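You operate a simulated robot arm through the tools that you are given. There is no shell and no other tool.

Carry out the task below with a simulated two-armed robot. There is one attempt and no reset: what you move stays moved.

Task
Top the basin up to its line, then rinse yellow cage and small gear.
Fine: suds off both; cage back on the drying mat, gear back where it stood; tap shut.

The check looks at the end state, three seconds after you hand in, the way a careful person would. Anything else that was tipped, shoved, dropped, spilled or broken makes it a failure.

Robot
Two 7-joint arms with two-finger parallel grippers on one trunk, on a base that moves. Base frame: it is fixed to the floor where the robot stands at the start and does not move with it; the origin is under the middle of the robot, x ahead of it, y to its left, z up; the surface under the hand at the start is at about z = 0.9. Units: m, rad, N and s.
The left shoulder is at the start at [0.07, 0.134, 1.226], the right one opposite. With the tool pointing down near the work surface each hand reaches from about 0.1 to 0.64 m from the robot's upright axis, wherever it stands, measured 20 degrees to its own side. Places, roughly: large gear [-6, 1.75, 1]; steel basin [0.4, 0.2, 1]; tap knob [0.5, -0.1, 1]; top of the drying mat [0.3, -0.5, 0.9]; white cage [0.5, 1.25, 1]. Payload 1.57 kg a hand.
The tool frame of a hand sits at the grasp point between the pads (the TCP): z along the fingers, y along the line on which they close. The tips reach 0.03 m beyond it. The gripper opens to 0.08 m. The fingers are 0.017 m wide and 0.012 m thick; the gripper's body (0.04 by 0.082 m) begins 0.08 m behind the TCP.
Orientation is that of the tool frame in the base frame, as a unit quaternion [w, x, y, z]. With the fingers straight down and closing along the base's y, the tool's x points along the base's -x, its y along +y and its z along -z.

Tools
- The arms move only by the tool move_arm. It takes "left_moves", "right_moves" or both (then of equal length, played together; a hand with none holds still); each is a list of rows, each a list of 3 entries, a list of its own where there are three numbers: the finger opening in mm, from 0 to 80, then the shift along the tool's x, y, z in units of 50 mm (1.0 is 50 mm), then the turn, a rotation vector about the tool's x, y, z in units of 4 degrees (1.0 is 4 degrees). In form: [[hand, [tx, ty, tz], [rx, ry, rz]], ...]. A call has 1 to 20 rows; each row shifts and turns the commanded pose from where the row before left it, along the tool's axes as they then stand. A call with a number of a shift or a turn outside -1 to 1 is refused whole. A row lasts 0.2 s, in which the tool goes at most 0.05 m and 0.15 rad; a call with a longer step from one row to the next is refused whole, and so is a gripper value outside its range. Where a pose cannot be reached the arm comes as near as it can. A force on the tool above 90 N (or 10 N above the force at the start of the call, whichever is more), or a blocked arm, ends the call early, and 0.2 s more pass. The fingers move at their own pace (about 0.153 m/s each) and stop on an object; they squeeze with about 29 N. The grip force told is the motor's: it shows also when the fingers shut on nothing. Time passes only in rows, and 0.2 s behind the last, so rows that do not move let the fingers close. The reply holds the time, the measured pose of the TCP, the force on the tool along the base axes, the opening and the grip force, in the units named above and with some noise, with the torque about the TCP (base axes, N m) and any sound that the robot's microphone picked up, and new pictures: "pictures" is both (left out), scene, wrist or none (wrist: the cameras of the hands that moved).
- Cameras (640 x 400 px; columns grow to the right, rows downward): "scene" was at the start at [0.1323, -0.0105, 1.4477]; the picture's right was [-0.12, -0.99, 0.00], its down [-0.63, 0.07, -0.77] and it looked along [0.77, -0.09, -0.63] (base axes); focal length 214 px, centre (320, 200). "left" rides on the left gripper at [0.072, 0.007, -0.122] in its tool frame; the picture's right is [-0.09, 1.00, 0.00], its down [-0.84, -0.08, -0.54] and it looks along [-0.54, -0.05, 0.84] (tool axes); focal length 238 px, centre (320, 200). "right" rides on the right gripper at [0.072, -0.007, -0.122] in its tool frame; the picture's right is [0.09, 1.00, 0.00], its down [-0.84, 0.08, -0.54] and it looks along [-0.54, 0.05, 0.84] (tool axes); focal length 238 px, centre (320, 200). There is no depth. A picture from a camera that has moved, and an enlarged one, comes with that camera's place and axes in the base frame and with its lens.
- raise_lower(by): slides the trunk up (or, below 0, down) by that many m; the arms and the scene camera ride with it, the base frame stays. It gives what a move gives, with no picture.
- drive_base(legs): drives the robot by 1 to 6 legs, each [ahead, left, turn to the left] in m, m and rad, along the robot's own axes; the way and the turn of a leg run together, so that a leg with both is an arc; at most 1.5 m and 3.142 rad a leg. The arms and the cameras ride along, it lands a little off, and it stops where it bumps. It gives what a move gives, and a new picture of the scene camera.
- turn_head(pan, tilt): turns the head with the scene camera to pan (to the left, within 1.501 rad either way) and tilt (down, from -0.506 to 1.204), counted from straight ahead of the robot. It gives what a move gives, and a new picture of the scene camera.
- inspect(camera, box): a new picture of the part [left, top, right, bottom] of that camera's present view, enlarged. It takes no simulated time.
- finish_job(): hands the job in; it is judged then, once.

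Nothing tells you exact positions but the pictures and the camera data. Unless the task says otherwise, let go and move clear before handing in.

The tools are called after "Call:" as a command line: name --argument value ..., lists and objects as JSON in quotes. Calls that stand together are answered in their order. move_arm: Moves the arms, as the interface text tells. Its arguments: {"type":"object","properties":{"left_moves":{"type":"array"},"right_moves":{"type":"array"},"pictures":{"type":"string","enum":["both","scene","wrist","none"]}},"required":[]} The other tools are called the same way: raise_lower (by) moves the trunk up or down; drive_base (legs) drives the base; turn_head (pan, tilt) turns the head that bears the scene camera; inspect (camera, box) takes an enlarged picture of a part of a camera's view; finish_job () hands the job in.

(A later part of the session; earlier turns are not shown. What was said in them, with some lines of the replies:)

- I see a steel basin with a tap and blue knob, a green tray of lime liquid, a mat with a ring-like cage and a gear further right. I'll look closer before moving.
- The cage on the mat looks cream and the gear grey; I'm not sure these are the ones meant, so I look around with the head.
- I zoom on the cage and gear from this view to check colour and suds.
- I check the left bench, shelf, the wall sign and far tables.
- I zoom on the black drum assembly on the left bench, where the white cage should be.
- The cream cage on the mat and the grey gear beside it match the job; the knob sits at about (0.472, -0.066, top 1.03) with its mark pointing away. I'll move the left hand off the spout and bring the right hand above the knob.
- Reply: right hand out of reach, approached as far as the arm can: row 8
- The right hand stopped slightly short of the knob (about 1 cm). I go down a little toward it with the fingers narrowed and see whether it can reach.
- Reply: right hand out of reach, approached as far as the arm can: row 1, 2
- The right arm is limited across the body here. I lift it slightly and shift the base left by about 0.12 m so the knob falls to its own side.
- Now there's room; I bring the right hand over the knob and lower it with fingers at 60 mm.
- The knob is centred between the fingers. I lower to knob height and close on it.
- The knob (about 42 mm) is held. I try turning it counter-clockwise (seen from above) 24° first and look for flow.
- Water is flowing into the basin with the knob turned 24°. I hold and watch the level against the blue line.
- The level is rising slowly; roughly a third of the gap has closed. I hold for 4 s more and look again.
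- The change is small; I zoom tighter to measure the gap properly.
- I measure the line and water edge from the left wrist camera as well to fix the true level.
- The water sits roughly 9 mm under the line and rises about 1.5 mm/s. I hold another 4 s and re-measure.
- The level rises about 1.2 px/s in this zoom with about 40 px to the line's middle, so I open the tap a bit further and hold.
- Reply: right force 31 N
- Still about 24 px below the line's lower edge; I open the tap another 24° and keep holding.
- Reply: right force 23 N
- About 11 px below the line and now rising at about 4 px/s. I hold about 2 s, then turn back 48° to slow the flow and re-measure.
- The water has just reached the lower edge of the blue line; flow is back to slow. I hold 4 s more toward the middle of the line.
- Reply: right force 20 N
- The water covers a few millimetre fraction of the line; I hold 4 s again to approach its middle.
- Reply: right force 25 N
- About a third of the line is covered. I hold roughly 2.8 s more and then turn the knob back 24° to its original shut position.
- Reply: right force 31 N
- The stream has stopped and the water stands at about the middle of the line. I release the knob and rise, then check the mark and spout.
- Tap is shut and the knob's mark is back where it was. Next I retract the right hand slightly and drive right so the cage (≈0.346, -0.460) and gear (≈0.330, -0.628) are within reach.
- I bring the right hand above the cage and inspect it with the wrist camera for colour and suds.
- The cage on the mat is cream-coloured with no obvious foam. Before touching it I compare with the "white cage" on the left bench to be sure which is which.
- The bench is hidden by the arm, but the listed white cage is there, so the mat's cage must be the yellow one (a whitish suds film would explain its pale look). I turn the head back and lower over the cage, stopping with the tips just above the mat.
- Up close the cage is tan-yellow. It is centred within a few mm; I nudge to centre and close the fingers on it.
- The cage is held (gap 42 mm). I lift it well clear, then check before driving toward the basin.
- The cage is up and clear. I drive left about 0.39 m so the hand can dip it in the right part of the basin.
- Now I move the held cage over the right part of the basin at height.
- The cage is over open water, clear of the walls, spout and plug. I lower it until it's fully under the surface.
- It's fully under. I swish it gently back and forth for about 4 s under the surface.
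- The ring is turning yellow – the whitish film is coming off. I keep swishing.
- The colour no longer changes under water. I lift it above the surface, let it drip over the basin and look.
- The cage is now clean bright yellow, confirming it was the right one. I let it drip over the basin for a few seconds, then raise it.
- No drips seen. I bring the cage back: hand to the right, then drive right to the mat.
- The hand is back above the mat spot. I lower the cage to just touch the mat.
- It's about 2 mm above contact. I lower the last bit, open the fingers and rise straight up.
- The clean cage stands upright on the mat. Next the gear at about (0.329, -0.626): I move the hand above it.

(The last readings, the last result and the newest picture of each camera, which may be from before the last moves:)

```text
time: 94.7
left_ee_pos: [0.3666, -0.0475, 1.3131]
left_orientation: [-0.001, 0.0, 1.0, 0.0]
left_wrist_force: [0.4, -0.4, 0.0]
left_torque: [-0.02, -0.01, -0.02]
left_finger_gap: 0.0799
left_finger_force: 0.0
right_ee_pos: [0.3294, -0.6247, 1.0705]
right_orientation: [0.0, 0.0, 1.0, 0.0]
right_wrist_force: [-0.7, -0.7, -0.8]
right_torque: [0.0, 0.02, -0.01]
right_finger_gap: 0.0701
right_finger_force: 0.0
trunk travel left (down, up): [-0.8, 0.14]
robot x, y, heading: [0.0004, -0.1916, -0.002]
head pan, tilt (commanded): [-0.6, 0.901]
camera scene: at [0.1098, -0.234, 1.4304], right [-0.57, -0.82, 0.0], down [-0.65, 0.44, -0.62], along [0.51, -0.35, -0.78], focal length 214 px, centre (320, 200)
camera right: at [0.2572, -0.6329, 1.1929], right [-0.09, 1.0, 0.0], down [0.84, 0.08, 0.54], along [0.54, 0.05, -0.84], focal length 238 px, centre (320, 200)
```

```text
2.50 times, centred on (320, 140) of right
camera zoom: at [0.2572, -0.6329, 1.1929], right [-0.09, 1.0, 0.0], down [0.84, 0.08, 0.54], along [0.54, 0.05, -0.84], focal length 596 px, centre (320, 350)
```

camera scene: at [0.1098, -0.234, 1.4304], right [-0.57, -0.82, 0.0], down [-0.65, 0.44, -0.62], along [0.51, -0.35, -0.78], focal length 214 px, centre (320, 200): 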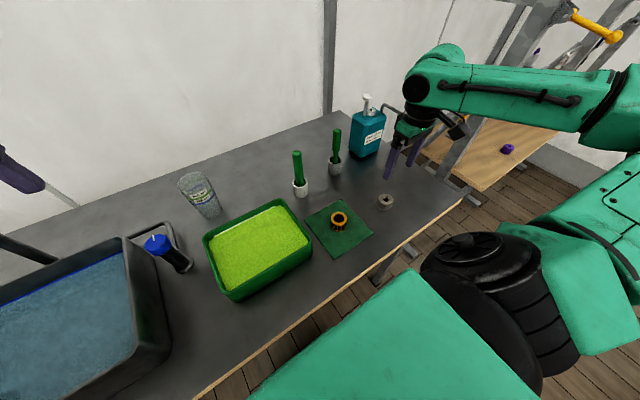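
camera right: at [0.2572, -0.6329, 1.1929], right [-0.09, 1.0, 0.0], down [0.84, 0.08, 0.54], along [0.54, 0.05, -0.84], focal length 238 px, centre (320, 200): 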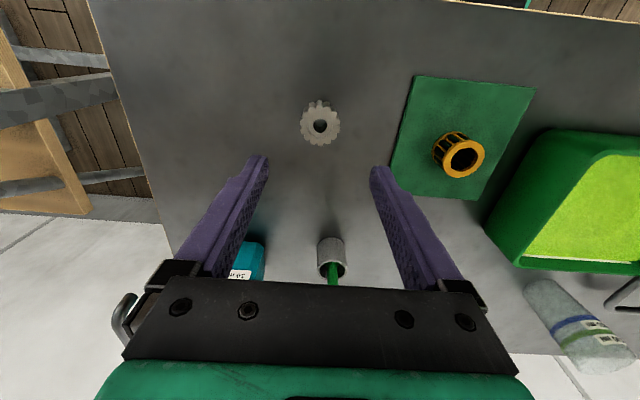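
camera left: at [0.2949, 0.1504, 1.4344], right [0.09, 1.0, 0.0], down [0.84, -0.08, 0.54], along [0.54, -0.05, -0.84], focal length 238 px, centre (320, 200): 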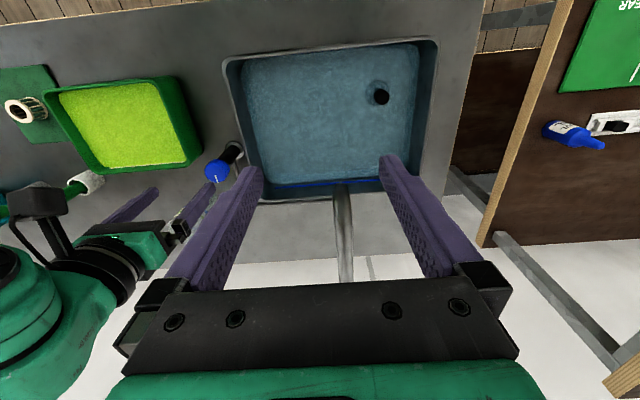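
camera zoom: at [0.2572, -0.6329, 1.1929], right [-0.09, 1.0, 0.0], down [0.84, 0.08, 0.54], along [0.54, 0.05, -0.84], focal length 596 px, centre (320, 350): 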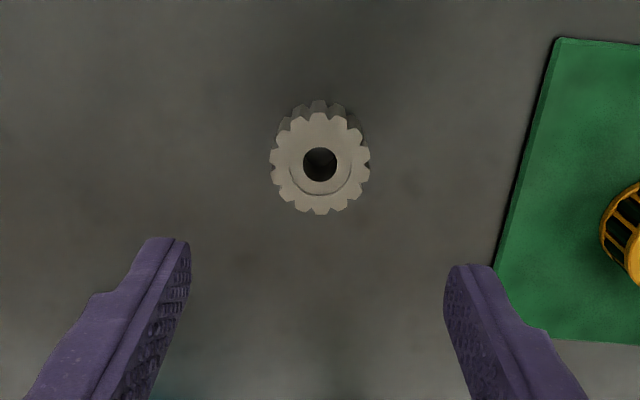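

The gear sits at (0.330, -0.626) between the fingers. I centre and lower to about 8 mm above the counter with the tips.

Call:
move_arm --right_moves '[[70, [-0.02, -0.034, 0.7], [0, 0, 0]], [70, [0, 0, 0.7], [0, 0, 0]], [70, [0, 0, 0.7], [0, 0, 0]], [70, [0, 0, 0.4], [0, 0, 0]], [70, [0, 0, 0.15], [0, 0, 0]], [70, [0, 0, 0], [0, 0, 0]]]' --pictures "both"

Call:
inspect --camera "right" --box '[220, 100, 420, 260]'

Call:
inspect --camera "scene" --box '[340, 160, 430, 230]'

```text
time: 96.0
left_ee_pos: [0.3656, -0.0474, 1.312]
left_orientation: [-0.001, -0.001, 1.0, 0.0]
left_wrist_force: [-0.2, 0.3, -0.3]
left_torque: [0.03, -0.01, 0.01]
left_finger_gap: 0.0802
left_finger_force: 0.0
right_ee_pos: [0.3305, -0.6274, 0.9372]
right_orientation: [0.0, 0.0, 1.0, -0.001]
right_wrist_force: [0.6, 0.2, -0.6]
right_torque: [-0.01, 0.0, 0.02]
right_finger_gap: 0.0701
right_finger_force: 0.1
trunk travel left (down, up): [-0.8, 0.14]
robot x, y, heading: [0.003, -0.1914, 0.001]
head pan, tilt (commanded): [-0.6, 0.901]
camera scene: at [0.1096, -0.2339, 1.4304], right [-0.56, -0.83, 0.0], down [-0.65, 0.44, -0.62], along [0.51, -0.35, -0.78], focal length 214 px, centre (320, 200)
camera right: at [0.2576, -0.6342, 1.0582], right [-0.09, 1.0, 0.0], down [0.84, 0.08, 0.54], along [0.54, 0.05, -0.84], focal length 238 px, centre (320, 200)
```

scene: 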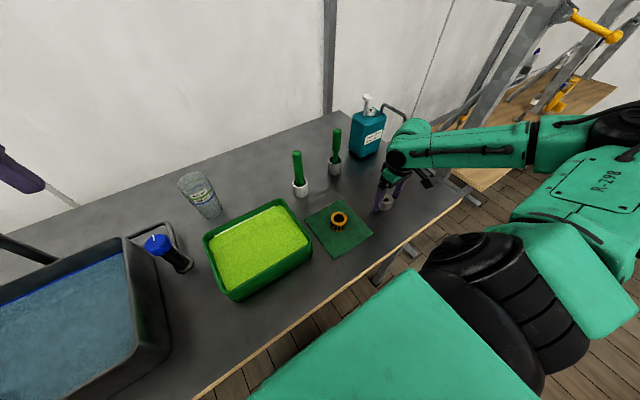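
right: 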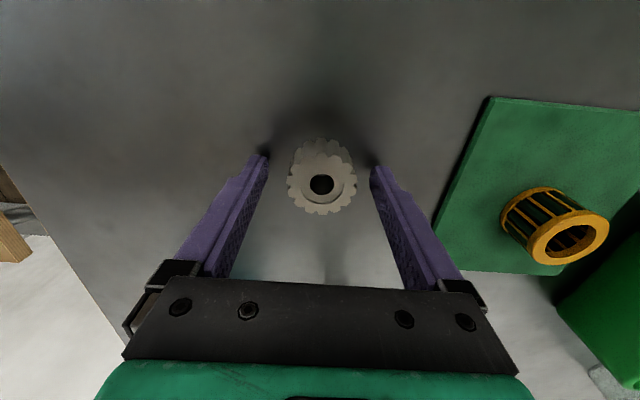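

```text
2.50 times, centred on (320, 180) of right
camera zoom: at [0.2576, -0.6342, 1.0582], right [-0.09, 1.0, 0.0], down [0.84, 0.08, 0.54], along [0.54, 0.05, -0.84], focal length 596 px, centre (320, 250)
```

zoom: 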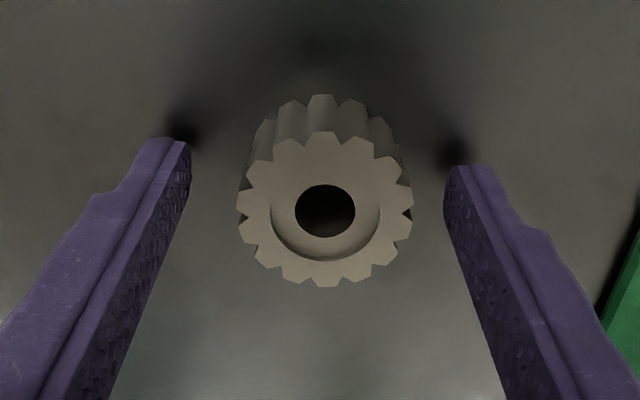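

```text
5.71 times, centred on (385, 195) of scene
camera zoom: at [0.1096, -0.2339, 1.4304], right [-0.56, -0.83, 0.0], down [-0.65, 0.44, -0.62], along [0.51, -0.35, -0.78], focal length 1226 px, centre (-51, 229)
```

zoom: 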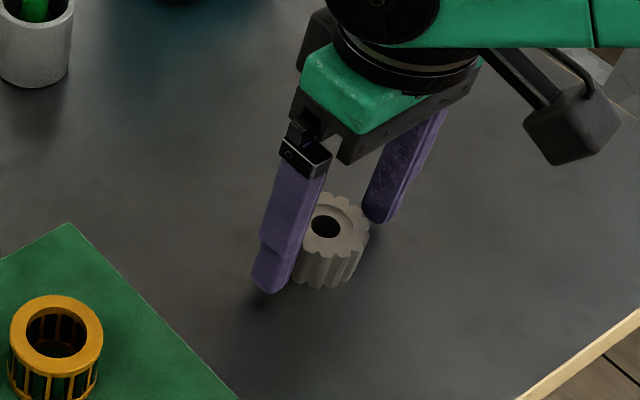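

Centred within 1 mm. I close on the gear, then lift it straight up.

Call:
move_arm --right_moves '[[36, [0.01, 0.015, 0], [0, 0, 0]], [36, [0, 0, 0], [0, 0, 0]], [36, [0, 0, 0], [0, 0, 0]], [36, [0, 0, 0], [0, 0, 0]]]' --pictures "wrist"

Call:
inspect --camera "right" --box '[220, 100, 420, 260]'

```text
time: 97.0
left_ee_pos: [0.3655, -0.0482, 1.3128]
left_orientation: [-0.001, -0.002, 1.0, 0.001]
left_wrist_force: [0.3, 0.5, -0.7]
left_torque: [0.01, 0.0, -0.01]
left_finger_gap: 0.08
left_finger_force: 0.0
right_ee_pos: [0.3298, -0.626, 0.9374]
right_orientation: [-0.001, -0.001, 1.0, -0.001]
right_wrist_force: [-0.4, -0.9, -1.2]
right_torque: [-0.03, 0.01, 0.0]
right_finger_gap: 0.0424
right_finger_force: 29.1
trunk travel left (down, up): [-0.8, 0.14]
robot x, y, heading: [-0.0025, -0.1911, 0.001]
head pan, tilt (commanded): [-0.6, 0.901]
camera right: at [0.2574, -0.6341, 1.0584], right [-0.09, 1.0, 0.0], down [0.84, 0.08, 0.54], along [0.54, 0.05, -0.84], focal length 238 px, centre (320, 200)
```

right: 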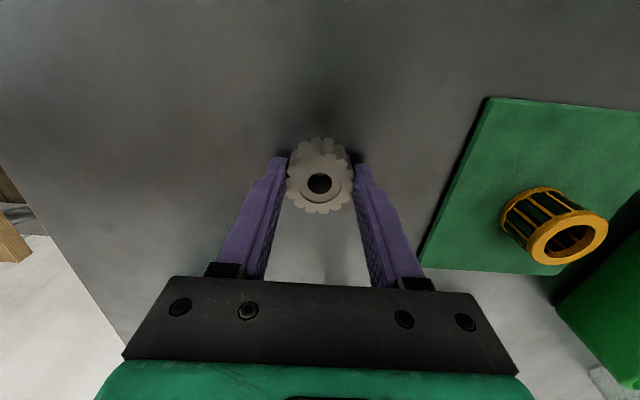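

```text
2.50 times, centred on (320, 180) of right
camera zoom: at [0.2574, -0.6341, 1.0584], right [-0.09, 1.0, 0.0], down [0.84, 0.08, 0.54], along [0.54, 0.05, -0.84], focal length 596 px, centre (320, 250)
```

zoom: 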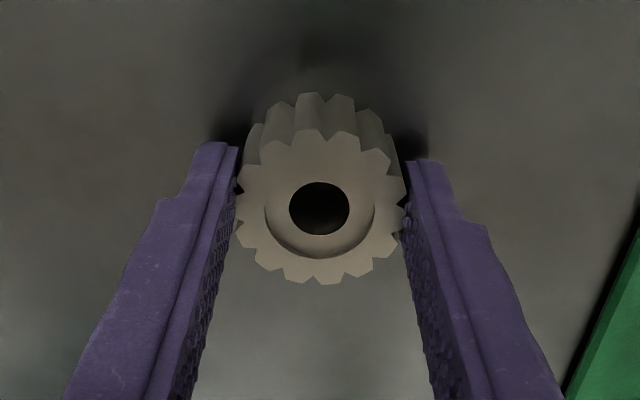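

The gear is gripped at (0.330, -0.626, 0.937). I lift it to carrying height and bring the hand back toward the robot's working side.

Call:
move_arm --right_moves '[[36, [0, 0, -0.4], [0, 0, 0]], [36, [0, 0, -0.8], [0, 0, 0]], [36, [0, 0, -0.9], [0, 0, 0]], [36, [0, 0, -0.9], [0, 0, 0]], [36, [0, 0, -0.9], [0, 0, 0]], [36, [0, 0, -0.7], [0, 0, 0]], [36, [-0.1, 0.8, 0], [0, 0, 0]], [36, [-0.1, 0.8, 0], [0, 0, 0]], [36, [-0.1, 0.8, 0], [0, 0, 0]], [36, [-0.1, 0.8, 0], [0, 0, 0]], [36, [0, 0, 0], [0, 0, 0]]]' --pictures "both"

```text
time: 99.5
left_ee_pos: [0.3659, -0.05, 1.3122]
left_orientation: [-0.001, -0.001, 1.0, 0.0]
left_wrist_force: [0.4, -0.1, 0.2]
left_torque: [0.03, 0.02, 0.01]
left_finger_gap: 0.0801
left_finger_force: 0.1
right_ee_pos: [0.3494, -0.4666, 1.1681]
right_orientation: [0.0, 0.0, 1.0, 0.0]
right_wrist_force: [-0.4, 0.1, -0.5]
right_torque: [0.03, 0.02, 0.03]
right_finger_gap: 0.0422
right_finger_force: 29.1
trunk travel left (down, up): [-0.8, 0.14]
robot x, y, heading: [-0.0002, -0.1892, -0.002]
head pan, tilt (commanded): [-0.6, 0.901]
camera scene: at [0.1103, -0.2351, 1.4303], right [-0.56, -0.83, 0.0], down [-0.65, 0.44, -0.62], along [0.51, -0.35, -0.78], focal length 214 px, centre (320, 200)
camera right: at [0.2776, -0.4747, 1.2893], right [-0.09, 1.0, 0.0], down [0.84, 0.08, 0.54], along [0.54, 0.05, -0.84], focal length 238 px, centre (320, 200)
```

scene: 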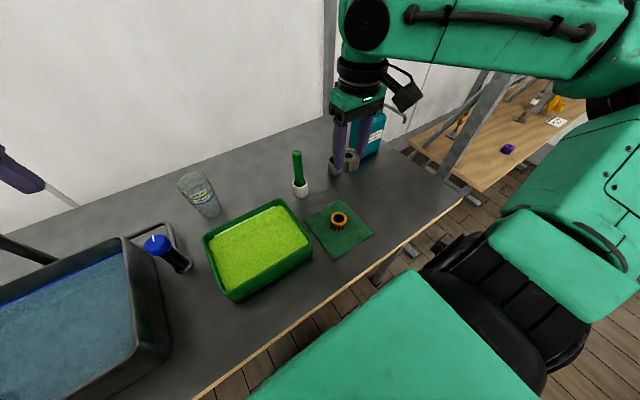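
right: 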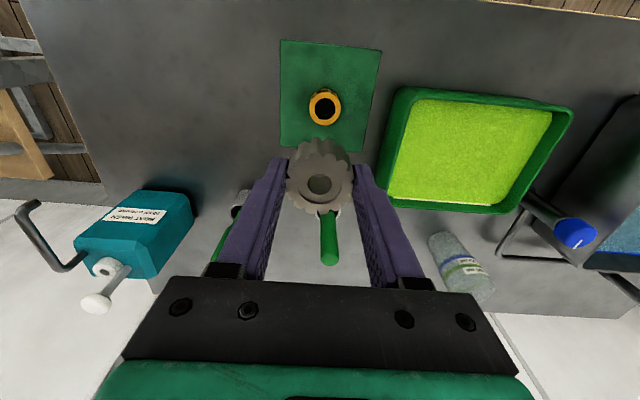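

The gear is held securely and clear. I drive left again so it can be dipped in the basin.

Call:
drive_base --legs '[[0, 0.395, 0]]'

Call:
turn_head --pan -0.2 --tilt 0.95

```text
time: 101.9
left_ee_pos: [0.3633, 0.3516, 1.3135]
left_orientation: [0.0, -0.005, 1.0, 0.001]
left_wrist_force: [0.4, 0.0, 0.3]
left_torque: [-0.02, 0.03, 0.04]
left_finger_gap: 0.0801
left_finger_force: 0.1
right_ee_pos: [0.3501, -0.0672, 1.168]
right_orientation: [0.0, -0.003, 1.0, 0.001]
right_wrist_force: [0.8, 1.0, -0.6]
right_torque: [0.0, -0.04, 0.01]
right_finger_gap: 0.0419
right_finger_force: 29.1
trunk travel left (down, up): [-0.8, 0.14]
robot x, y, heading: [-0.0023, 0.21, 0.011]
head pan, tilt (commanded): [-0.6, 0.901]
camera scene: at [0.1087, 0.1629, 1.4303], right [-0.56, -0.83, 0.0], down [-0.65, 0.44, -0.62], along [0.52, -0.35, -0.78], focal length 214 px, centre (320, 200)
```

scene: 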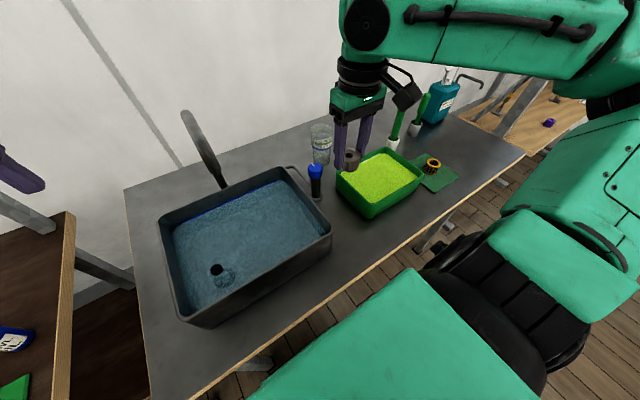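

```text
time: 102.8
left_ee_pos: [0.3627, 0.353, 1.3122]
left_orientation: [0.0, -0.004, 1.0, 0.0]
left_wrist_force: [-1.2, 0.0, -0.3]
left_torque: [0.02, 0.02, -0.02]
left_finger_gap: 0.0803
left_finger_force: 0.0
right_ee_pos: [0.3506, -0.0651, 1.168]
right_orientation: [-0.001, -0.003, 1.0, 0.0]
right_wrist_force: [-0.7, -1.1, -0.8]
right_torque: [0.01, -0.01, -0.02]
right_finger_gap: 0.0422
right_finger_force: 28.9
trunk travel left (down, up): [-0.8, 0.14]
robot x, y, heading: [-0.0045, 0.2081, 0.011]
head pan, tilt (commanded): [-0.201, 0.949]
camera scene: at [0.1173, 0.1936, 1.4268], right [-0.19, -0.98, 0.0], down [-0.8, 0.16, -0.58], along [0.57, -0.11, -0.81], focal length 214 px, centre (320, 200)
```

scene: 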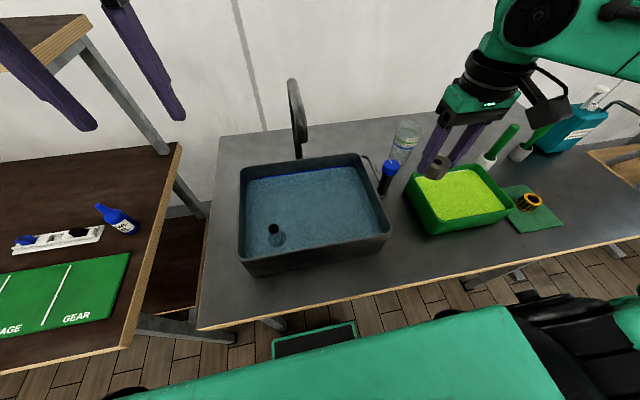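

Hand over the basin, then lower the gear fully under water.

Call:
move_arm --right_moves '[[36, [-0.05, 0.74, 0], [0, 0, 0]], [36, [-0.05, 0.74, 0], [0, 0, 0]], [36, [-0.05, 0.74, 0], [0, 0, 0]], [36, [-0.05, 0.74, 0], [0, 0, 0]], [36, [0, 0, 0], [0, 0, 0]], [36, [0, 0, 0.8], [0, 0, 0]], [36, [0, 0, 0.8], [0, 0, 0]], [36, [0, 0, 0.8], [0, 0, 0]], [36, [0, 0, 0.7], [0, 0, 0]], [36, [0, 0, 0.6], [0, 0, 0]], [36, [0, 0, 0.4], [0, 0, 0]], [36, [0, 0, 0.2], [0, 0, 0]], [36, [0, 0, 0], [0, 0, 0]]]' --pictures "both"

Call:
inspect --camera "right" --box '[220, 100, 420, 260]'

```text
time: 105.6
left_ee_pos: [0.3637, 0.3525, 1.313]
left_orientation: [0.0, -0.004, 1.0, 0.001]
left_wrist_force: [-0.7, -0.5, -0.2]
left_torque: [-0.01, 0.02, 0.03]
left_finger_gap: 0.0799
left_finger_force: 0.0
right_ee_pos: [0.3587, 0.0824, 0.9536]
right_orientation: [-0.001, -0.004, 1.0, 0.0]
right_wrist_force: [0.9, 0.3, -1.2]
right_torque: [0.02, -0.01, 0.01]
right_finger_gap: 0.0424
right_finger_force: 29.1
trunk travel left (down, up): [-0.8, 0.14]
robot x, y, heading: [-0.0007, 0.2076, 0.005]
head pan, tilt (commanded): [-0.201, 0.949]
camera scene: at [0.1174, 0.1933, 1.4268], right [-0.19, -0.98, 0.0], down [-0.8, 0.16, -0.58], along [0.57, -0.11, -0.81], focal length 214 px, centre (320, 200)
camera right: at [0.2866, 0.0741, 1.0753], right [-0.1, 0.99, 0.0], down [0.84, 0.08, 0.54], along [0.54, 0.05, -0.84], focal length 238 px, centre (320, 200)
```

scene: 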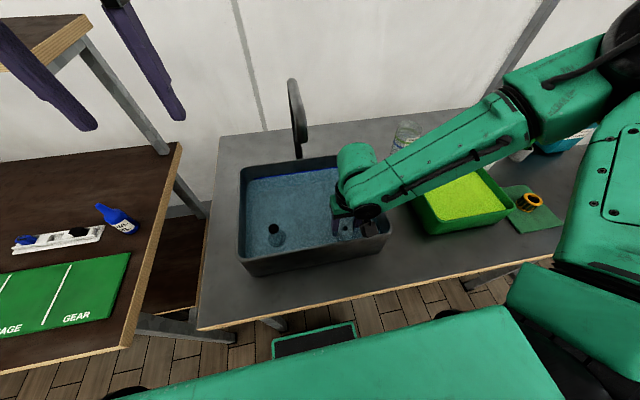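
right: 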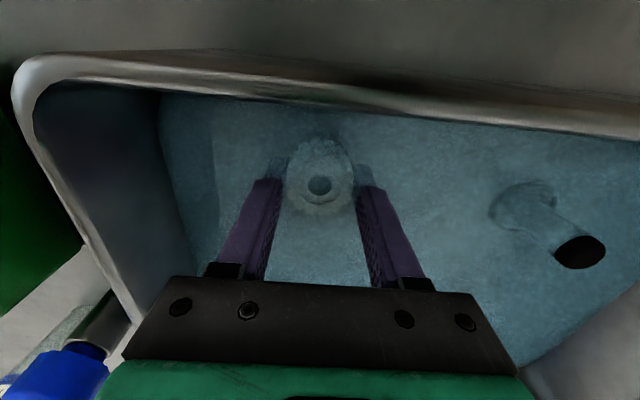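

```text
2.50 times, centred on (320, 180) of right
camera zoom: at [0.2866, 0.0741, 1.0753], right [-0.1, 0.99, 0.0], down [0.84, 0.08, 0.54], along [0.54, 0.05, -0.84], focal length 596 px, centre (320, 250)
```

zoom: 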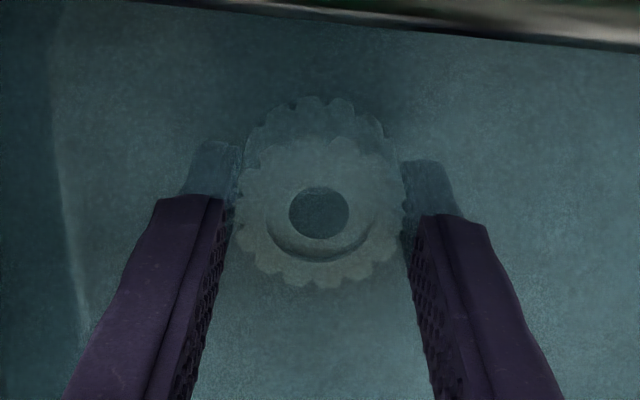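

The gear is fully submerged. I swish it like the cage.

Call:
move_arm --right_moves '[[36, [-0.3, 0, 0], [0, 0, 0]], [36, [-0.3, 0, 0], [0, 0, 0]], [36, [0.3, 0, 0], [0, 0, 0]], [36, [0.3, 0, 0], [0, 0, 0]], [36, [-0.3, 0.3, 0], [0, 0, 0]], [36, [-0.3, 0.3, 0], [0, 0, 0]], [36, [0.3, -0.3, 0], [0, 0, 0]], [36, [0.3, -0.3, 0], [0, 0, 0]], [36, [-0.3, 0, 0], [0, 0, 0]], [36, [-0.3, 0, 0], [0, 0, 0]], [36, [0.3, 0.3, 0], [0, 0, 0]], [36, [0.3, 0.3, 0], [0, 0, 0]], [36, [-0.3, 0, 0], [0, 0, 0]], [36, [-0.3, 0, 0], [0, 0, 0]], [36, [0.3, -0.3, 0], [0, 0, 0]], [36, [0.3, -0.3, 0], [0, 0, 0]], [36, [0, 0, 0], [0, 0, 0]], [36, [0, 0, 0], [0, 0, 0]], [36, [0, 0, 0], [0, 0, 0]]]' --pictures "none"

Call:
move_arm --right_moves '[[36, [-0.3, 0, 0], [0, 0, 0]], [36, [-0.3, 0, 0], [0, 0, 0]], [36, [0.3, 0, 0], [0, 0, 0]], [36, [0.3, 0, 0], [0, 0, 0]], [36, [-0.3, 0.3, 0], [0, 0, 0]], [36, [-0.3, 0.3, 0], [0, 0, 0]], [36, [0.3, -0.3, 0], [0, 0, 0]], [36, [0.3, -0.3, 0], [0, 0, 0]], [36, [-0.3, 0, 0], [0, 0, 0]], [36, [-0.3, 0, 0], [0, 0, 0]], [36, [0.3, 0.3, 0], [0, 0, 0]], [36, [0.3, 0.3, 0], [0, 0, 0]], [36, [-0.3, 0, 0], [0, 0, 0]], [36, [-0.3, 0, 0], [0, 0, 0]], [36, [0.3, -0.3, 0], [0, 0, 0]], [36, [0.3, -0.3, 0], [0, 0, 0]], [36, [0, 0, 0], [0, 0, 0]], [36, [0, 0, 0], [0, 0, 0]], [36, [0, 0, 0], [0, 0, 0]]]' --pictures "none"

Call:
inspect --camera "right" --box '[220, 100, 420, 260]'

```text
time: 109.6
left_ee_pos: [0.3625, 0.3528, 1.3125]
left_orientation: [0.0, -0.005, 1.0, 0.001]
left_wrist_force: [-0.3, -0.3, 0.0]
left_torque: [-0.03, -0.01, 0.01]
left_finger_gap: 0.0797
left_finger_force: 0.1
right_ee_pos: [0.3593, 0.0843, 0.9534]
right_orientation: [0.0, -0.004, 1.0, 0.001]
right_wrist_force: [0.0, 0.6, -1.4]
right_torque: [-0.03, 0.01, 0.0]
right_finger_gap: 0.0423
right_finger_force: 29.4
trunk travel left (down, up): [-0.8, 0.14]
robot x, y, heading: [-0.0015, 0.2068, 0.007]
head pan, tilt (commanded): [-0.201, 0.949]
```

```text
time: 113.6
left_ee_pos: [0.3622, 0.3531, 1.3128]
left_orientation: [-0.001, -0.004, 1.0, 0.0]
left_wrist_force: [0.6, -0.3, -0.5]
left_torque: [-0.03, 0.02, 0.01]
left_finger_gap: 0.0801
left_finger_force: 0.1
right_ee_pos: [0.3588, 0.0818, 0.9532]
right_orientation: [-0.001, -0.003, 1.0, 0.0]
right_wrist_force: [0.2, -0.1, -0.9]
right_torque: [-0.05, -0.01, 0.02]
right_finger_gap: 0.0423
right_finger_force: 29.1
trunk travel left (down, up): [-0.8, 0.14]
robot x, y, heading: [-0.0006, 0.2076, 0.01]
head pan, tilt (commanded): [-0.201, 0.949]
```

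```text
2.50 times, centred on (320, 180) of right
camera zoom: at [0.2865, 0.0737, 1.0746], right [-0.1, 0.99, 0.0], down [0.84, 0.08, 0.54], along [0.54, 0.05, -0.84], focal length 596 px, centre (320, 250)
```

zoom: 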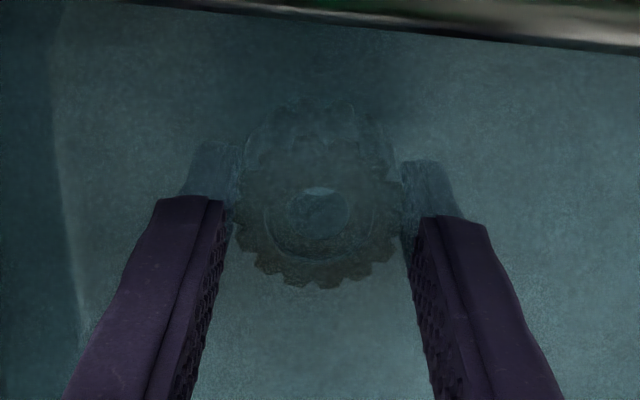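

The gear's film has gone; it now looks dark bronze. I give a short extra swish, lift it above the water and let it drip.

Call:
move_arm --right_moves '[[36, [-0.3, 0, 0], [0, 0, 0]], [36, [0.3, 0, 0], [0, 0, 0]], [36, [-0.3, 0, 0], [0, 0, 0]], [36, [0.3, 0, 0], [0, 0, 0]], [36, [0, 0, -0.4], [0, 0, 0]], [36, [0, 0, -0.6], [0, 0, 0]], [36, [0, 0, -0.8], [0, 0, 0]], [36, [0, 0, -0.4], [0, 0, 0]], [36, [0, 0, 0], [0, 0, 0]], [36, [0, 0, 0], [0, 0, 0]], [36, [0, 0, 0], [0, 0, 0]], [36, [0, 0, 0], [0, 0, 0]], [36, [0, 0, 0], [0, 0, 0]], [36, [0, 0, 0], [0, 0, 0]], [36, [0, 0, 0], [0, 0, 0]], [36, [0, 0, 0], [0, 0, 0]], [36, [0, 0, 0], [0, 0, 0]], [36, [0, 0, 0], [0, 0, 0]], [36, [0, 0, 0], [0, 0, 0]]]' --pictures "both"

Call:
inspect --camera "right" --box '[220, 100, 420, 260]'

Call:
inspect --camera "scene" --box '[220, 140, 420, 270]'

```text
time: 117.6
left_ee_pos: [0.363, 0.3535, 1.312]
left_orientation: [0.0, -0.004, 1.0, 0.0]
left_wrist_force: [-0.1, -0.1, 0.4]
left_torque: [0.01, 0.01, -0.01]
left_finger_gap: 0.08
left_finger_force: 0.1
right_ee_pos: [0.359, 0.082, 1.0629]
right_orientation: [0.0, -0.003, 1.0, 0.0]
right_wrist_force: [-0.1, 0.1, 0.0]
right_torque: [-0.01, -0.01, -0.02]
right_finger_gap: 0.0424
right_finger_force: 29.1
trunk travel left (down, up): [-0.8, 0.14]
robot x, y, heading: [-0.0035, 0.2046, 0.011]
head pan, tilt (commanded): [-0.201, 0.949]
camera scene: at [0.1174, 0.1932, 1.4268], right [-0.19, -0.98, 0.0], down [-0.8, 0.16, -0.58], along [0.57, -0.11, -0.81], focal length 214 px, centre (320, 200)
camera right: at [0.2869, 0.0737, 1.1841], right [-0.1, 0.99, 0.0], down [0.84, 0.08, 0.54], along [0.54, 0.05, -0.84], focal length 238 px, centre (320, 200)
```

scene: 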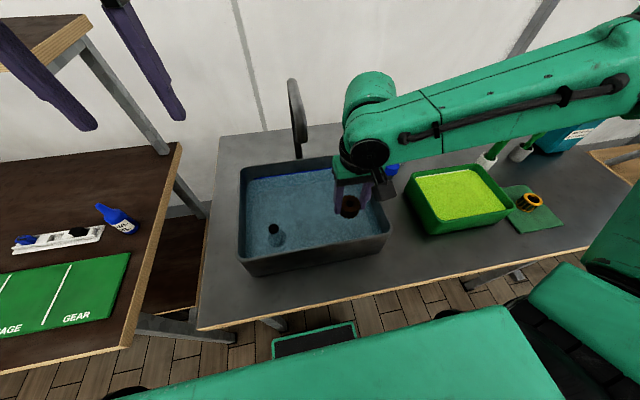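
right: 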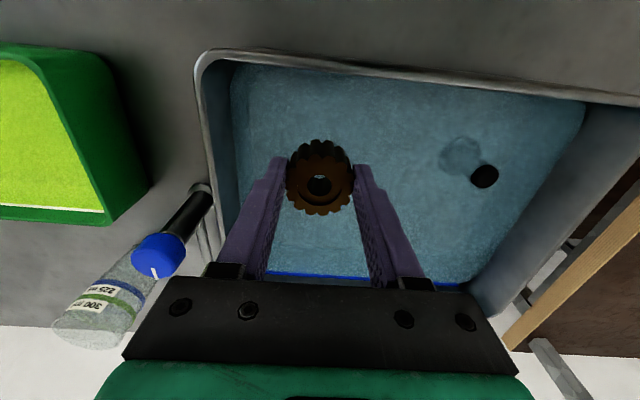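

```text
2.50 times, centred on (320, 180) of right
camera zoom: at [0.2869, 0.0737, 1.1841], right [-0.1, 0.99, 0.0], down [0.84, 0.08, 0.54], along [0.54, 0.05, -0.84], focal length 596 px, centre (320, 250)
```

zoom: 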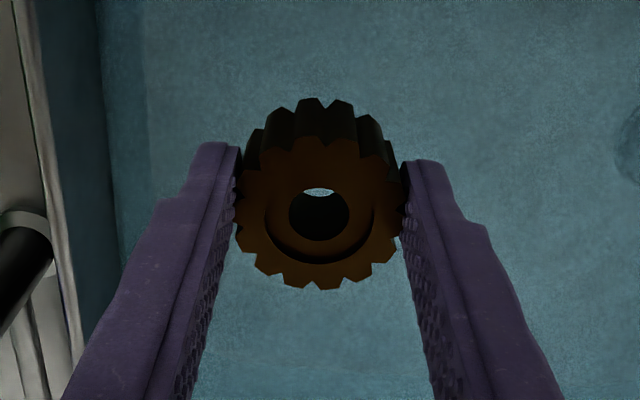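

```text
3.08 times, centred on (320, 205) of scene
camera zoom: at [0.1174, 0.1932, 1.4268], right [-0.19, -0.98, 0.0], down [-0.8, 0.16, -0.58], along [0.57, -0.11, -0.81], focal length 660 px, centre (320, 185)
```

zoom: 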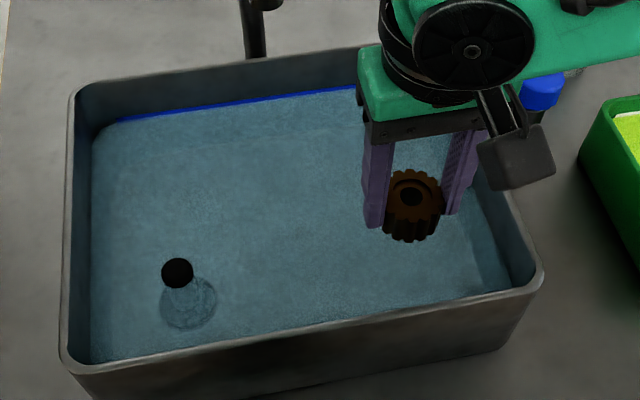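

The gear is clean bronze-brown now. I raise it, move the hand right and drive back to the gear's spot.

Call:
move_arm --right_moves '[[36, [0, 0, -0.7], [0, 0, 0]], [36, [0, 0, -0.7], [0, 0, 0]], [36, [0, 0, -0.7], [0, 0, 0]], [36, [0.05, -0.74, 0], [0, 0, 0]], [36, [0.05, -0.74, 0], [0, 0, 0]], [36, [0.05, -0.74, 0], [0, 0, 0]], [36, [0.05, -0.74, 0], [0, 0, 0]], [36, [0, 0, 0], [0, 0, 0]]]' --pictures "none"

Call:
drive_base --legs '[[0, -0.4, -0.01]]'

Call:
turn_head --pan -0.6 --tilt 0.9

```text
time: 119.4
left_ee_pos: [0.3624, 0.3531, 1.312]
left_orientation: [0.0, -0.004, 1.0, 0.0]
left_wrist_force: [-0.6, 1.4, -0.7]
left_torque: [-0.05, -0.02, -0.02]
left_finger_gap: 0.08
left_finger_force: 0.0
right_ee_pos: [0.3497, -0.0664, 1.1704]
right_orientation: [0.0, -0.004, 1.0, 0.0]
right_wrist_force: [-0.3, -0.2, -1.1]
right_torque: [-0.02, 0.01, 0.02]
right_finger_gap: 0.0423
right_finger_force: 28.5
trunk travel left (down, up): [-0.8, 0.14]
robot x, y, heading: [-0.0009, 0.2083, 0.012]
head pan, tilt (commanded): [-0.201, 0.949]
```

```text
time: 121.9
left_ee_pos: [0.3659, -0.0451, 1.3124]
left_orientation: [0.0, -0.001, 1.0, -0.001]
left_wrist_force: [-0.1, -0.3, 0.0]
left_torque: [0.0, 0.01, 0.0]
left_finger_gap: 0.0799
left_finger_force: 0.1
right_ee_pos: [0.3486, -0.4642, 1.1697]
right_orientation: [-0.001, 0.0, 1.0, -0.001]
right_wrist_force: [0.0, -0.1, -0.9]
right_torque: [0.01, 0.02, 0.0]
right_finger_gap: 0.0424
right_finger_force: 28.7
trunk travel left (down, up): [-0.8, 0.14]
robot x, y, heading: [-0.0019, -0.1861, 0.001]
head pan, tilt (commanded): [-0.201, 0.949]
camera scene: at [0.1188, -0.2022, 1.4268], right [-0.2, -0.98, 0.0], down [-0.8, 0.16, -0.58], along [0.57, -0.12, -0.81], focal length 214 px, centre (320, 200)
```

scene: 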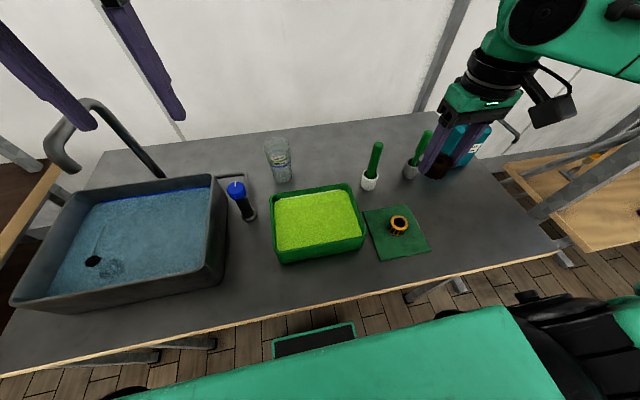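

```text
time: 122.8
left_ee_pos: [0.3654, -0.0457, 1.3131]
left_orientation: [0.0, -0.001, 1.0, 0.001]
left_wrist_force: [0.3, 0.4, 0.2]
left_torque: [0.03, 0.01, -0.02]
left_finger_gap: 0.0801
left_finger_force: 0.0
right_ee_pos: [0.3489, -0.4661, 1.17]
right_orientation: [0.001, 0.0, 1.0, 0.0]
right_wrist_force: [0.3, -0.4, -1.1]
right_torque: [-0.02, -0.02, -0.02]
right_finger_gap: 0.0426
right_finger_force: 29.2
trunk travel left (down, up): [-0.8, 0.14]
robot x, y, heading: [-0.0015, -0.1873, 0.001]
head pan, tilt (commanded): [-0.6, 0.901]
camera scene: at [0.1099, -0.2329, 1.4304], right [-0.56, -0.83, 0.0], down [-0.65, 0.44, -0.62], along [0.51, -0.35, -0.78], focal length 214 px, centre (320, 200)
```

scene: 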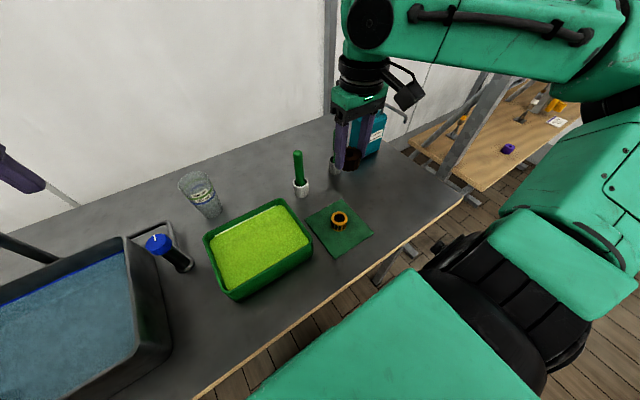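

I move back over the gear's spot and lower part way for a final position check.

Call:
move_arm --right_moves '[[36, [0.095, -0.805, 0], [0, 0, 0]], [36, [0.095, -0.805, 0], [0, 0, 0]], [36, [0.095, -0.805, 0], [0, 0, 0]], [36, [0.095, -0.805, 0], [0, 0, 0]], [36, [0, 0, 0.8], [0, 0, 0]], [36, [0, 0, 0.8], [0, 0, 0]], [36, [0, 0, 0.8], [0, 0, 0]], [36, [0, 0, 0.8], [0, 0, 0]], [36, [0, 0, 0.8], [0, 0, 0]], [36, [0, 0, 0.3], [0, 0, 0]], [36, [0, 0, 0], [0, 0, 0]], [36, [0, 0, 0], [0, 0, 0]]]' --pictures "both"

Call:
move_arm --right_moves '[[36, [0, 0, 0], [0, 0, 0]]]' --pictures "none"

Call:
move_arm --right_moves '[[36, [0, 0, 0], [0, 0, 0]]]' --pictures "none"

```text
time: 125.4
left_ee_pos: [0.365, -0.047, 1.3125]
left_orientation: [0.0, -0.001, 1.0, 0.0]
left_wrist_force: [0.1, 0.0, 0.0]
left_torque: [-0.02, 0.01, 0.03]
left_finger_gap: 0.0801
left_finger_force: 0.1
right_ee_pos: [0.3316, -0.625, 0.9546]
right_orientation: [-0.001, 0.0, 1.0, 0.0]
right_wrist_force: [0.1, 0.2, -1.6]
right_torque: [0.01, 0.0, -0.02]
right_finger_gap: 0.0423
right_finger_force: 28.6
trunk travel left (down, up): [-0.8, 0.14]
robot x, y, heading: [-0.0007, -0.1907, -0.004]
head pan, tilt (commanded): [-0.6, 0.901]
camera scene: at [0.11, -0.2324, 1.4304], right [-0.56, -0.83, 0.0], down [-0.65, 0.44, -0.62], along [0.51, -0.35, -0.78], focal length 214 px, centre (320, 200)
camera right: at [0.2589, -0.6325, 1.0751], right [-0.09, 1.0, 0.0], down [0.84, 0.08, 0.54], along [0.54, 0.05, -0.84], focal length 238 px, centre (320, 200)
```

scene: 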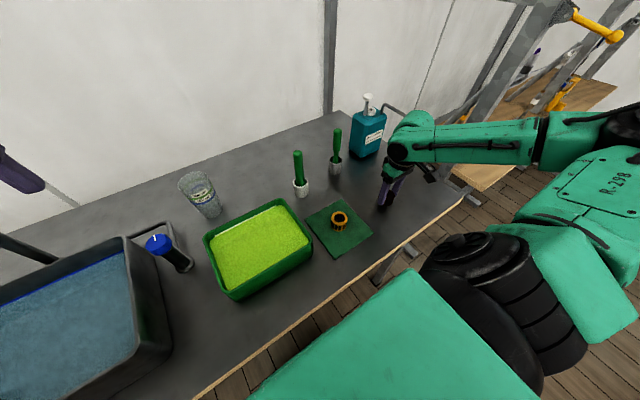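
right: 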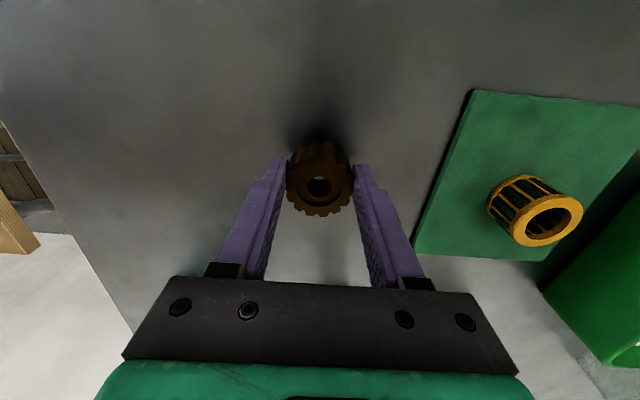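

```text
time: 125.8
left_ee_pos: [0.3648, -0.0464, 1.3132]
left_orientation: [-0.001, -0.001, 1.0, -0.001]
left_wrist_force: [0.8, 0.3, -0.3]
left_torque: [0.01, 0.01, -0.02]
left_finger_gap: 0.0801
left_finger_force: 0.1
right_ee_pos: [0.3312, -0.6255, 0.954]
right_orientation: [0.0, 0.0, 1.0, 0.001]
right_wrist_force: [0.0, 0.0, -0.9]
right_torque: [0.01, -0.02, 0.06]
right_finger_gap: 0.0425
right_finger_force: 28.1
trunk travel left (down, up): [-0.8, 0.14]
robot x, y, heading: [0.0023, -0.192, -0.001]
head pan, tilt (commanded): [-0.6, 0.901]
```

```text
time: 126.2
left_ee_pos: [0.3662, -0.0465, 1.3122]
left_orientation: [0.0, 0.0, 1.0, 0.0]
left_wrist_force: [0.3, 0.0, 0.2]
left_torque: [0.0, 0.04, -0.01]
left_finger_gap: 0.0801
left_finger_force: 0.2
right_ee_pos: [0.3307, -0.6249, 0.9547]
right_orientation: [0.001, 0.0, 1.0, 0.0]
right_wrist_force: [-0.6, 1.1, -0.7]
right_torque: [0.02, 0.04, 0.03]
right_finger_gap: 0.0425
right_finger_force: 29.0
trunk travel left (down, up): [-0.8, 0.14]
robot x, y, heading: [0.0013, -0.1886, -0.0]
head pan, tilt (commanded): [-0.6, 0.901]
```

I'm 1.5 mm off in x and y versus the original grasp pose; I correct, lower the last 16.5 mm, release, and rise.

Call:
move_arm --right_moves '[[36, [0.03, -0.032, 0.15], [0, 0, 0]], [36, [0, 0, 0.12], [0, 0, 0]], [36, [0, 0, 0.05], [0, 0, 0]], [36, [0, 0, 0.01], [0, 0, 0]], [36, [0, 0, 0], [0, 0, 0]]]' --pictures "wrist"

Call:
inspect --camera "scene" --box '[340, 160, 430, 230]'

```text
time: 127.4
left_ee_pos: [0.3648, -0.046, 1.3135]
left_orientation: [0.0, 0.0, 1.0, 0.0]
left_wrist_force: [-0.1, 0.1, -0.2]
left_torque: [0.0, 0.01, -0.01]
left_finger_gap: 0.0802
left_finger_force: 0.1
right_ee_pos: [0.3284, -0.6268, 0.9373]
right_orientation: [0.0, 0.0, 1.0, 0.0]
right_wrist_force: [0.6, -0.1, -1.3]
right_torque: [0.02, -0.02, 0.02]
right_finger_gap: 0.0424
right_finger_force: 29.1
trunk travel left (down, up): [-0.8, 0.14]
robot x, y, heading: [0.0005, -0.1854, 0.002]
head pan, tilt (commanded): [-0.6, 0.901]
camera right: at [0.2561, -0.6348, 1.0593], right [-0.09, 1.0, 0.0], down [0.84, 0.08, 0.54], along [0.54, 0.05, -0.84], focal length 238 px, centre (320, 200)
```

right: 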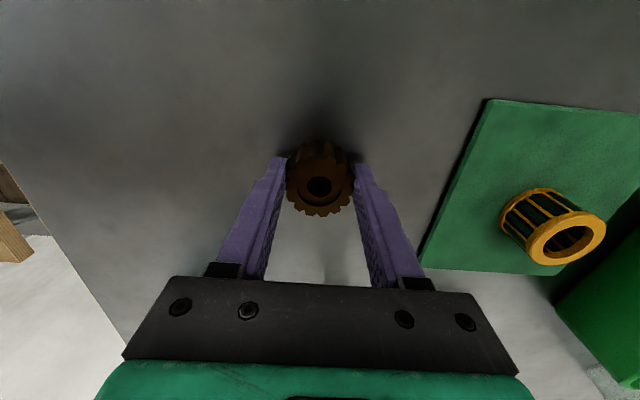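

```text
5.71 times, centred on (385, 195) of scene
camera zoom: at [0.1099, -0.2325, 1.4304], right [-0.56, -0.83, 0.0], down [-0.65, 0.44, -0.62], along [0.51, -0.35, -0.78], focal length 1226 px, centre (-51, 229)
```

zoom: 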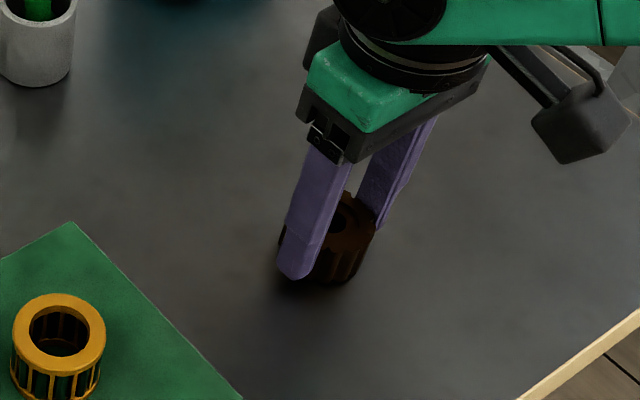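

Within about 1 mm of where it stood. I settle the last millimetre, open gradually and rise straight up.

Call:
move_arm --right_moves '[[36, [-0.02, 0.01, 0.015], [0, 0, 0]], [36, [0, 0, 0], [0, 0, 0]], [46, [0, 0, 0], [0, 0, 0]], [56, [0, 0, 0], [0, 0, 0]], [68, [0, 0, 0], [0, 0, 0]], [68, [0, 0, 0], [0, 0, 0]], [68, [0, 0, -0.4], [0, 0, 0]], [68, [0, 0, -0.7], [0, 0, 0]], [68, [0, 0, -0.9], [0, 0, 0]], [68, [0, 0, -0.9], [0, 0, 0]], [68, [0, 0, -0.9], [0, 0, 0]], [68, [0, 0, -0.7], [0, 0, 0]], [68, [0, 0, 0], [0, 0, 0]]]' --pictures "both"

Call:
inspect --camera "scene" --box '[290, 170, 420, 260]'

Call:
inspect --camera "right" --box '[220, 60, 480, 220]'

```text
time: 130.2
left_ee_pos: [0.365, -0.0463, 1.3122]
left_orientation: [0.0, -0.001, 1.0, 0.0]
left_wrist_force: [-0.4, -0.9, 0.0]
left_torque: [-0.02, -0.01, 0.02]
left_finger_gap: 0.08
left_finger_force: 0.0
right_ee_pos: [0.3299, -0.627, 1.1629]
right_orientation: [0.0, 0.001, 1.0, 0.0]
right_wrist_force: [0.0, 0.2, 0.7]
right_torque: [0.01, -0.02, -0.02]
right_finger_gap: 0.068
right_finger_force: 0.0
trunk travel left (down, up): [-0.8, 0.14]
robot x, y, heading: [0.0006, -0.1904, -0.002]
head pan, tilt (commanded): [-0.6, 0.901]
camera scene: at [0.1098, -0.2324, 1.4304], right [-0.56, -0.83, 0.0], down [-0.65, 0.44, -0.62], along [0.51, -0.35, -0.78], focal length 214 px, centre (320, 200)
camera right: at [0.2578, -0.634, 1.2843], right [-0.09, 1.0, 0.0], down [0.84, 0.08, 0.54], along [0.54, 0.05, -0.84], focal length 238 px, centre (320, 200)
```

scene: 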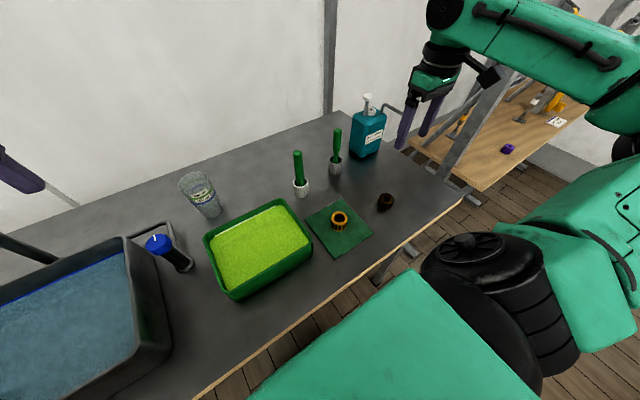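
right: 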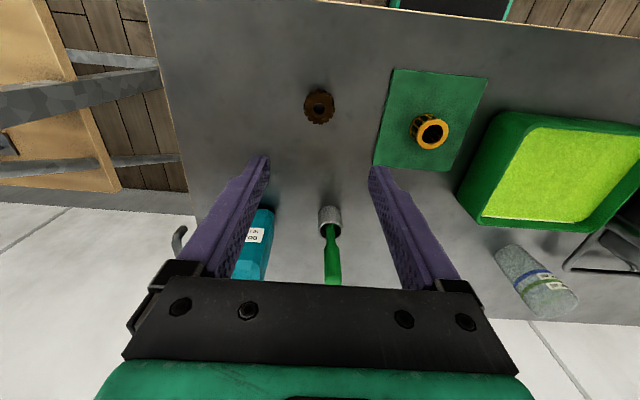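

```text
4.44 times, centred on (355, 215) of scene
camera zoom: at [0.1098, -0.2324, 1.4304], right [-0.56, -0.83, 0.0], down [-0.65, 0.44, -0.62], along [0.51, -0.35, -0.78], focal length 953 px, centre (164, 133)
```

zoom: 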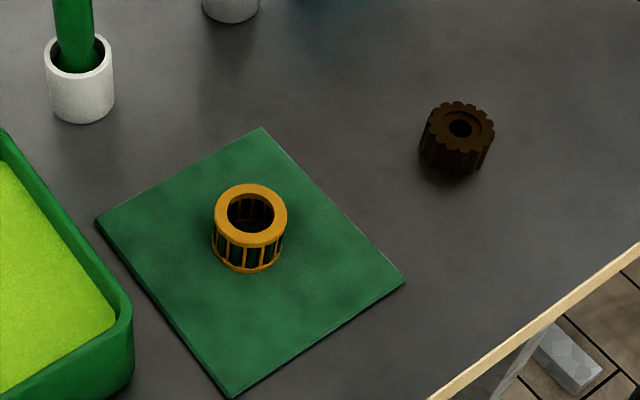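

```text
2.46 times, centred on (350, 140) of right
camera zoom: at [0.2578, -0.634, 1.2843], right [-0.09, 1.0, 0.0], down [0.84, 0.08, 0.54], along [0.54, 0.05, -0.84], focal length 587 px, centre (246, 348)
```

zoom: 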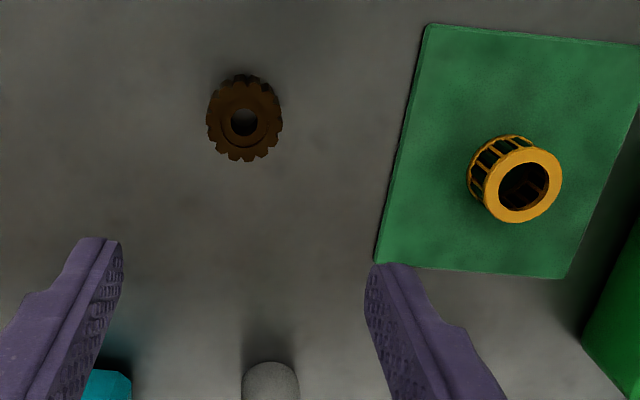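

Both parts are back and clean. Now I check the basin level and tap once more before handing in.

Call:
turn_head --pan 0.35 --tilt 0.85

Call:
inspect --camera "scene" --box '[220, 100, 440, 280]'

```text
time: 131.4
left_ee_pos: [0.3657, -0.0449, 1.3124]
left_orientation: [0.001, -0.001, 1.0, 0.0]
left_wrist_force: [-0.9, 0.6, 0.4]
left_torque: [-0.01, -0.01, -0.02]
left_finger_gap: 0.0799
left_finger_force: 0.1
right_ee_pos: [0.3298, -0.6255, 1.1617]
right_orientation: [0.0, 0.001, 1.0, 0.0]
right_wrist_force: [-0.3, 0.2, 0.5]
right_torque: [-0.02, -0.02, 0.03]
right_finger_gap: 0.0679
right_finger_force: 0.1
trunk travel left (down, up): [-0.8, 0.14]
robot x, y, heading: [-0.0007, -0.1922, 0.005]
head pan, tilt (commanded): [0.351, 0.85]
camera scene: at [0.1209, -0.1628, 1.4343], right [0.34, -0.94, 0.0], down [-0.71, -0.26, -0.66], along [0.62, 0.23, -0.75], focal length 214 px, centre (320, 200)
```

scene: 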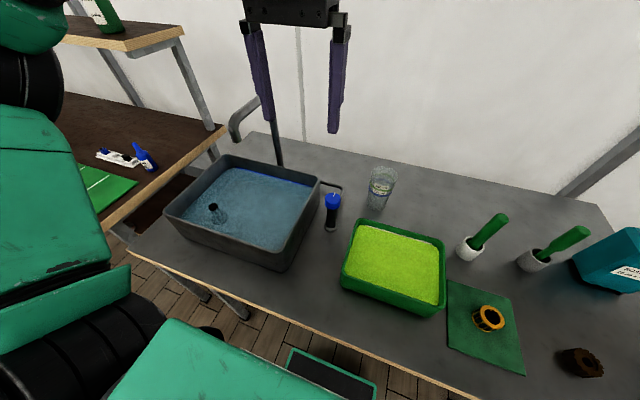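

```text
2.22 times, centred on (330, 190) of scene
camera zoom: at [0.1209, -0.1628, 1.4343], right [0.34, -0.94, 0.0], down [-0.71, -0.26, -0.66], along [0.62, 0.23, -0.75], focal length 477 px, centre (298, 222)
```

zoom: 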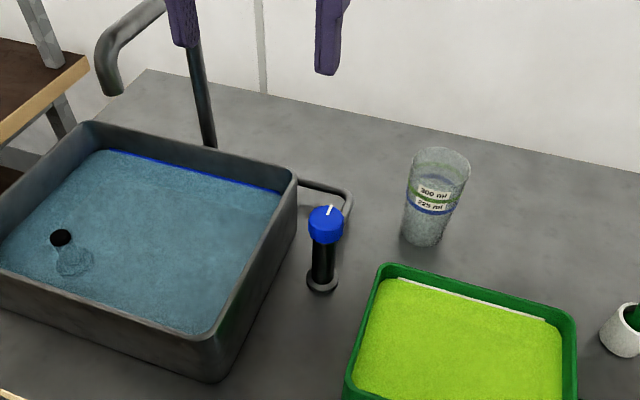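

Call:
inspect --camera "scene" --box '[276, 170, 324, 200]'

Call:
inspect --camera "scene" --box '[226, 158, 274, 188]'

```text
13.33 times, centred on (300, 185) of scene
camera zoom: at [0.1209, -0.1628, 1.4343], right [0.34, -0.94, 0.0], down [-0.71, -0.26, -0.66], along [0.62, 0.23, -0.75], focal length 2860 px, centre (587, 400)
```

zoom: 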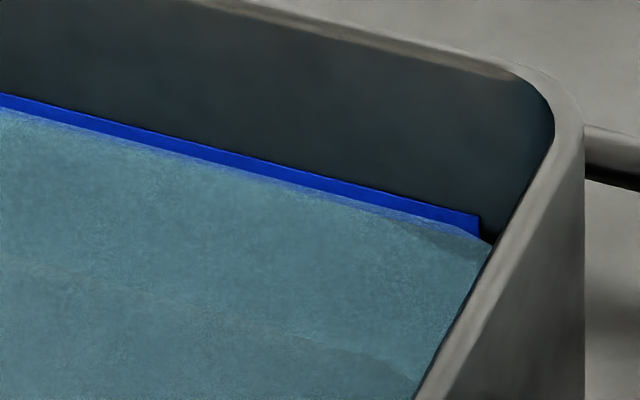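

```text
13.33 times, centred on (250, 173) of scene
camera zoom: at [0.1209, -0.1628, 1.4343], right [0.34, -0.94, 0.0], down [-0.71, -0.26, -0.66], along [0.62, 0.23, -0.75], focal length 2860 px, centre (1253, 560)
```

zoom: 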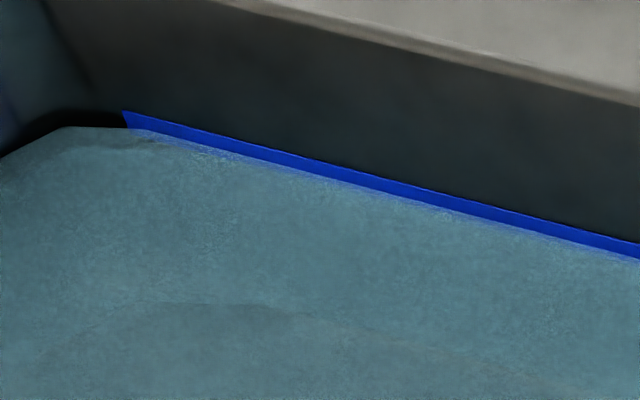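

The water stands in the middle of the blue line and the tap isn't running. The yellow cage is on the mat, the gear is back where it stood, and both are clean with the hands clear. Handing in.

Call:
finish_job

```text
The job is handed in.
```

I topped the basin up, rinsed both parts and put them back, then handed the job in. I haven't seen the result of the check.

- **Basin:** the water stands at about the middle of the blue line.
- **Tap:** shut, with the knob's mark back where it started. When I last looked, nothing was running and the level looked unchanged.
- **Yellow cage:** it looked cream at first because of a suds film. After swishing it underwater it came out bright yellow, and it is upright on the drying mat.
- **Small gear:** it went from pale grey to dark bronze in the water. It is back within about 1–2 mm of where it stood, though turned slightly about its own axis.

I saw no drips or spills while carrying the parts, and nothing else on the counter was touched. Both hands are open and clear.
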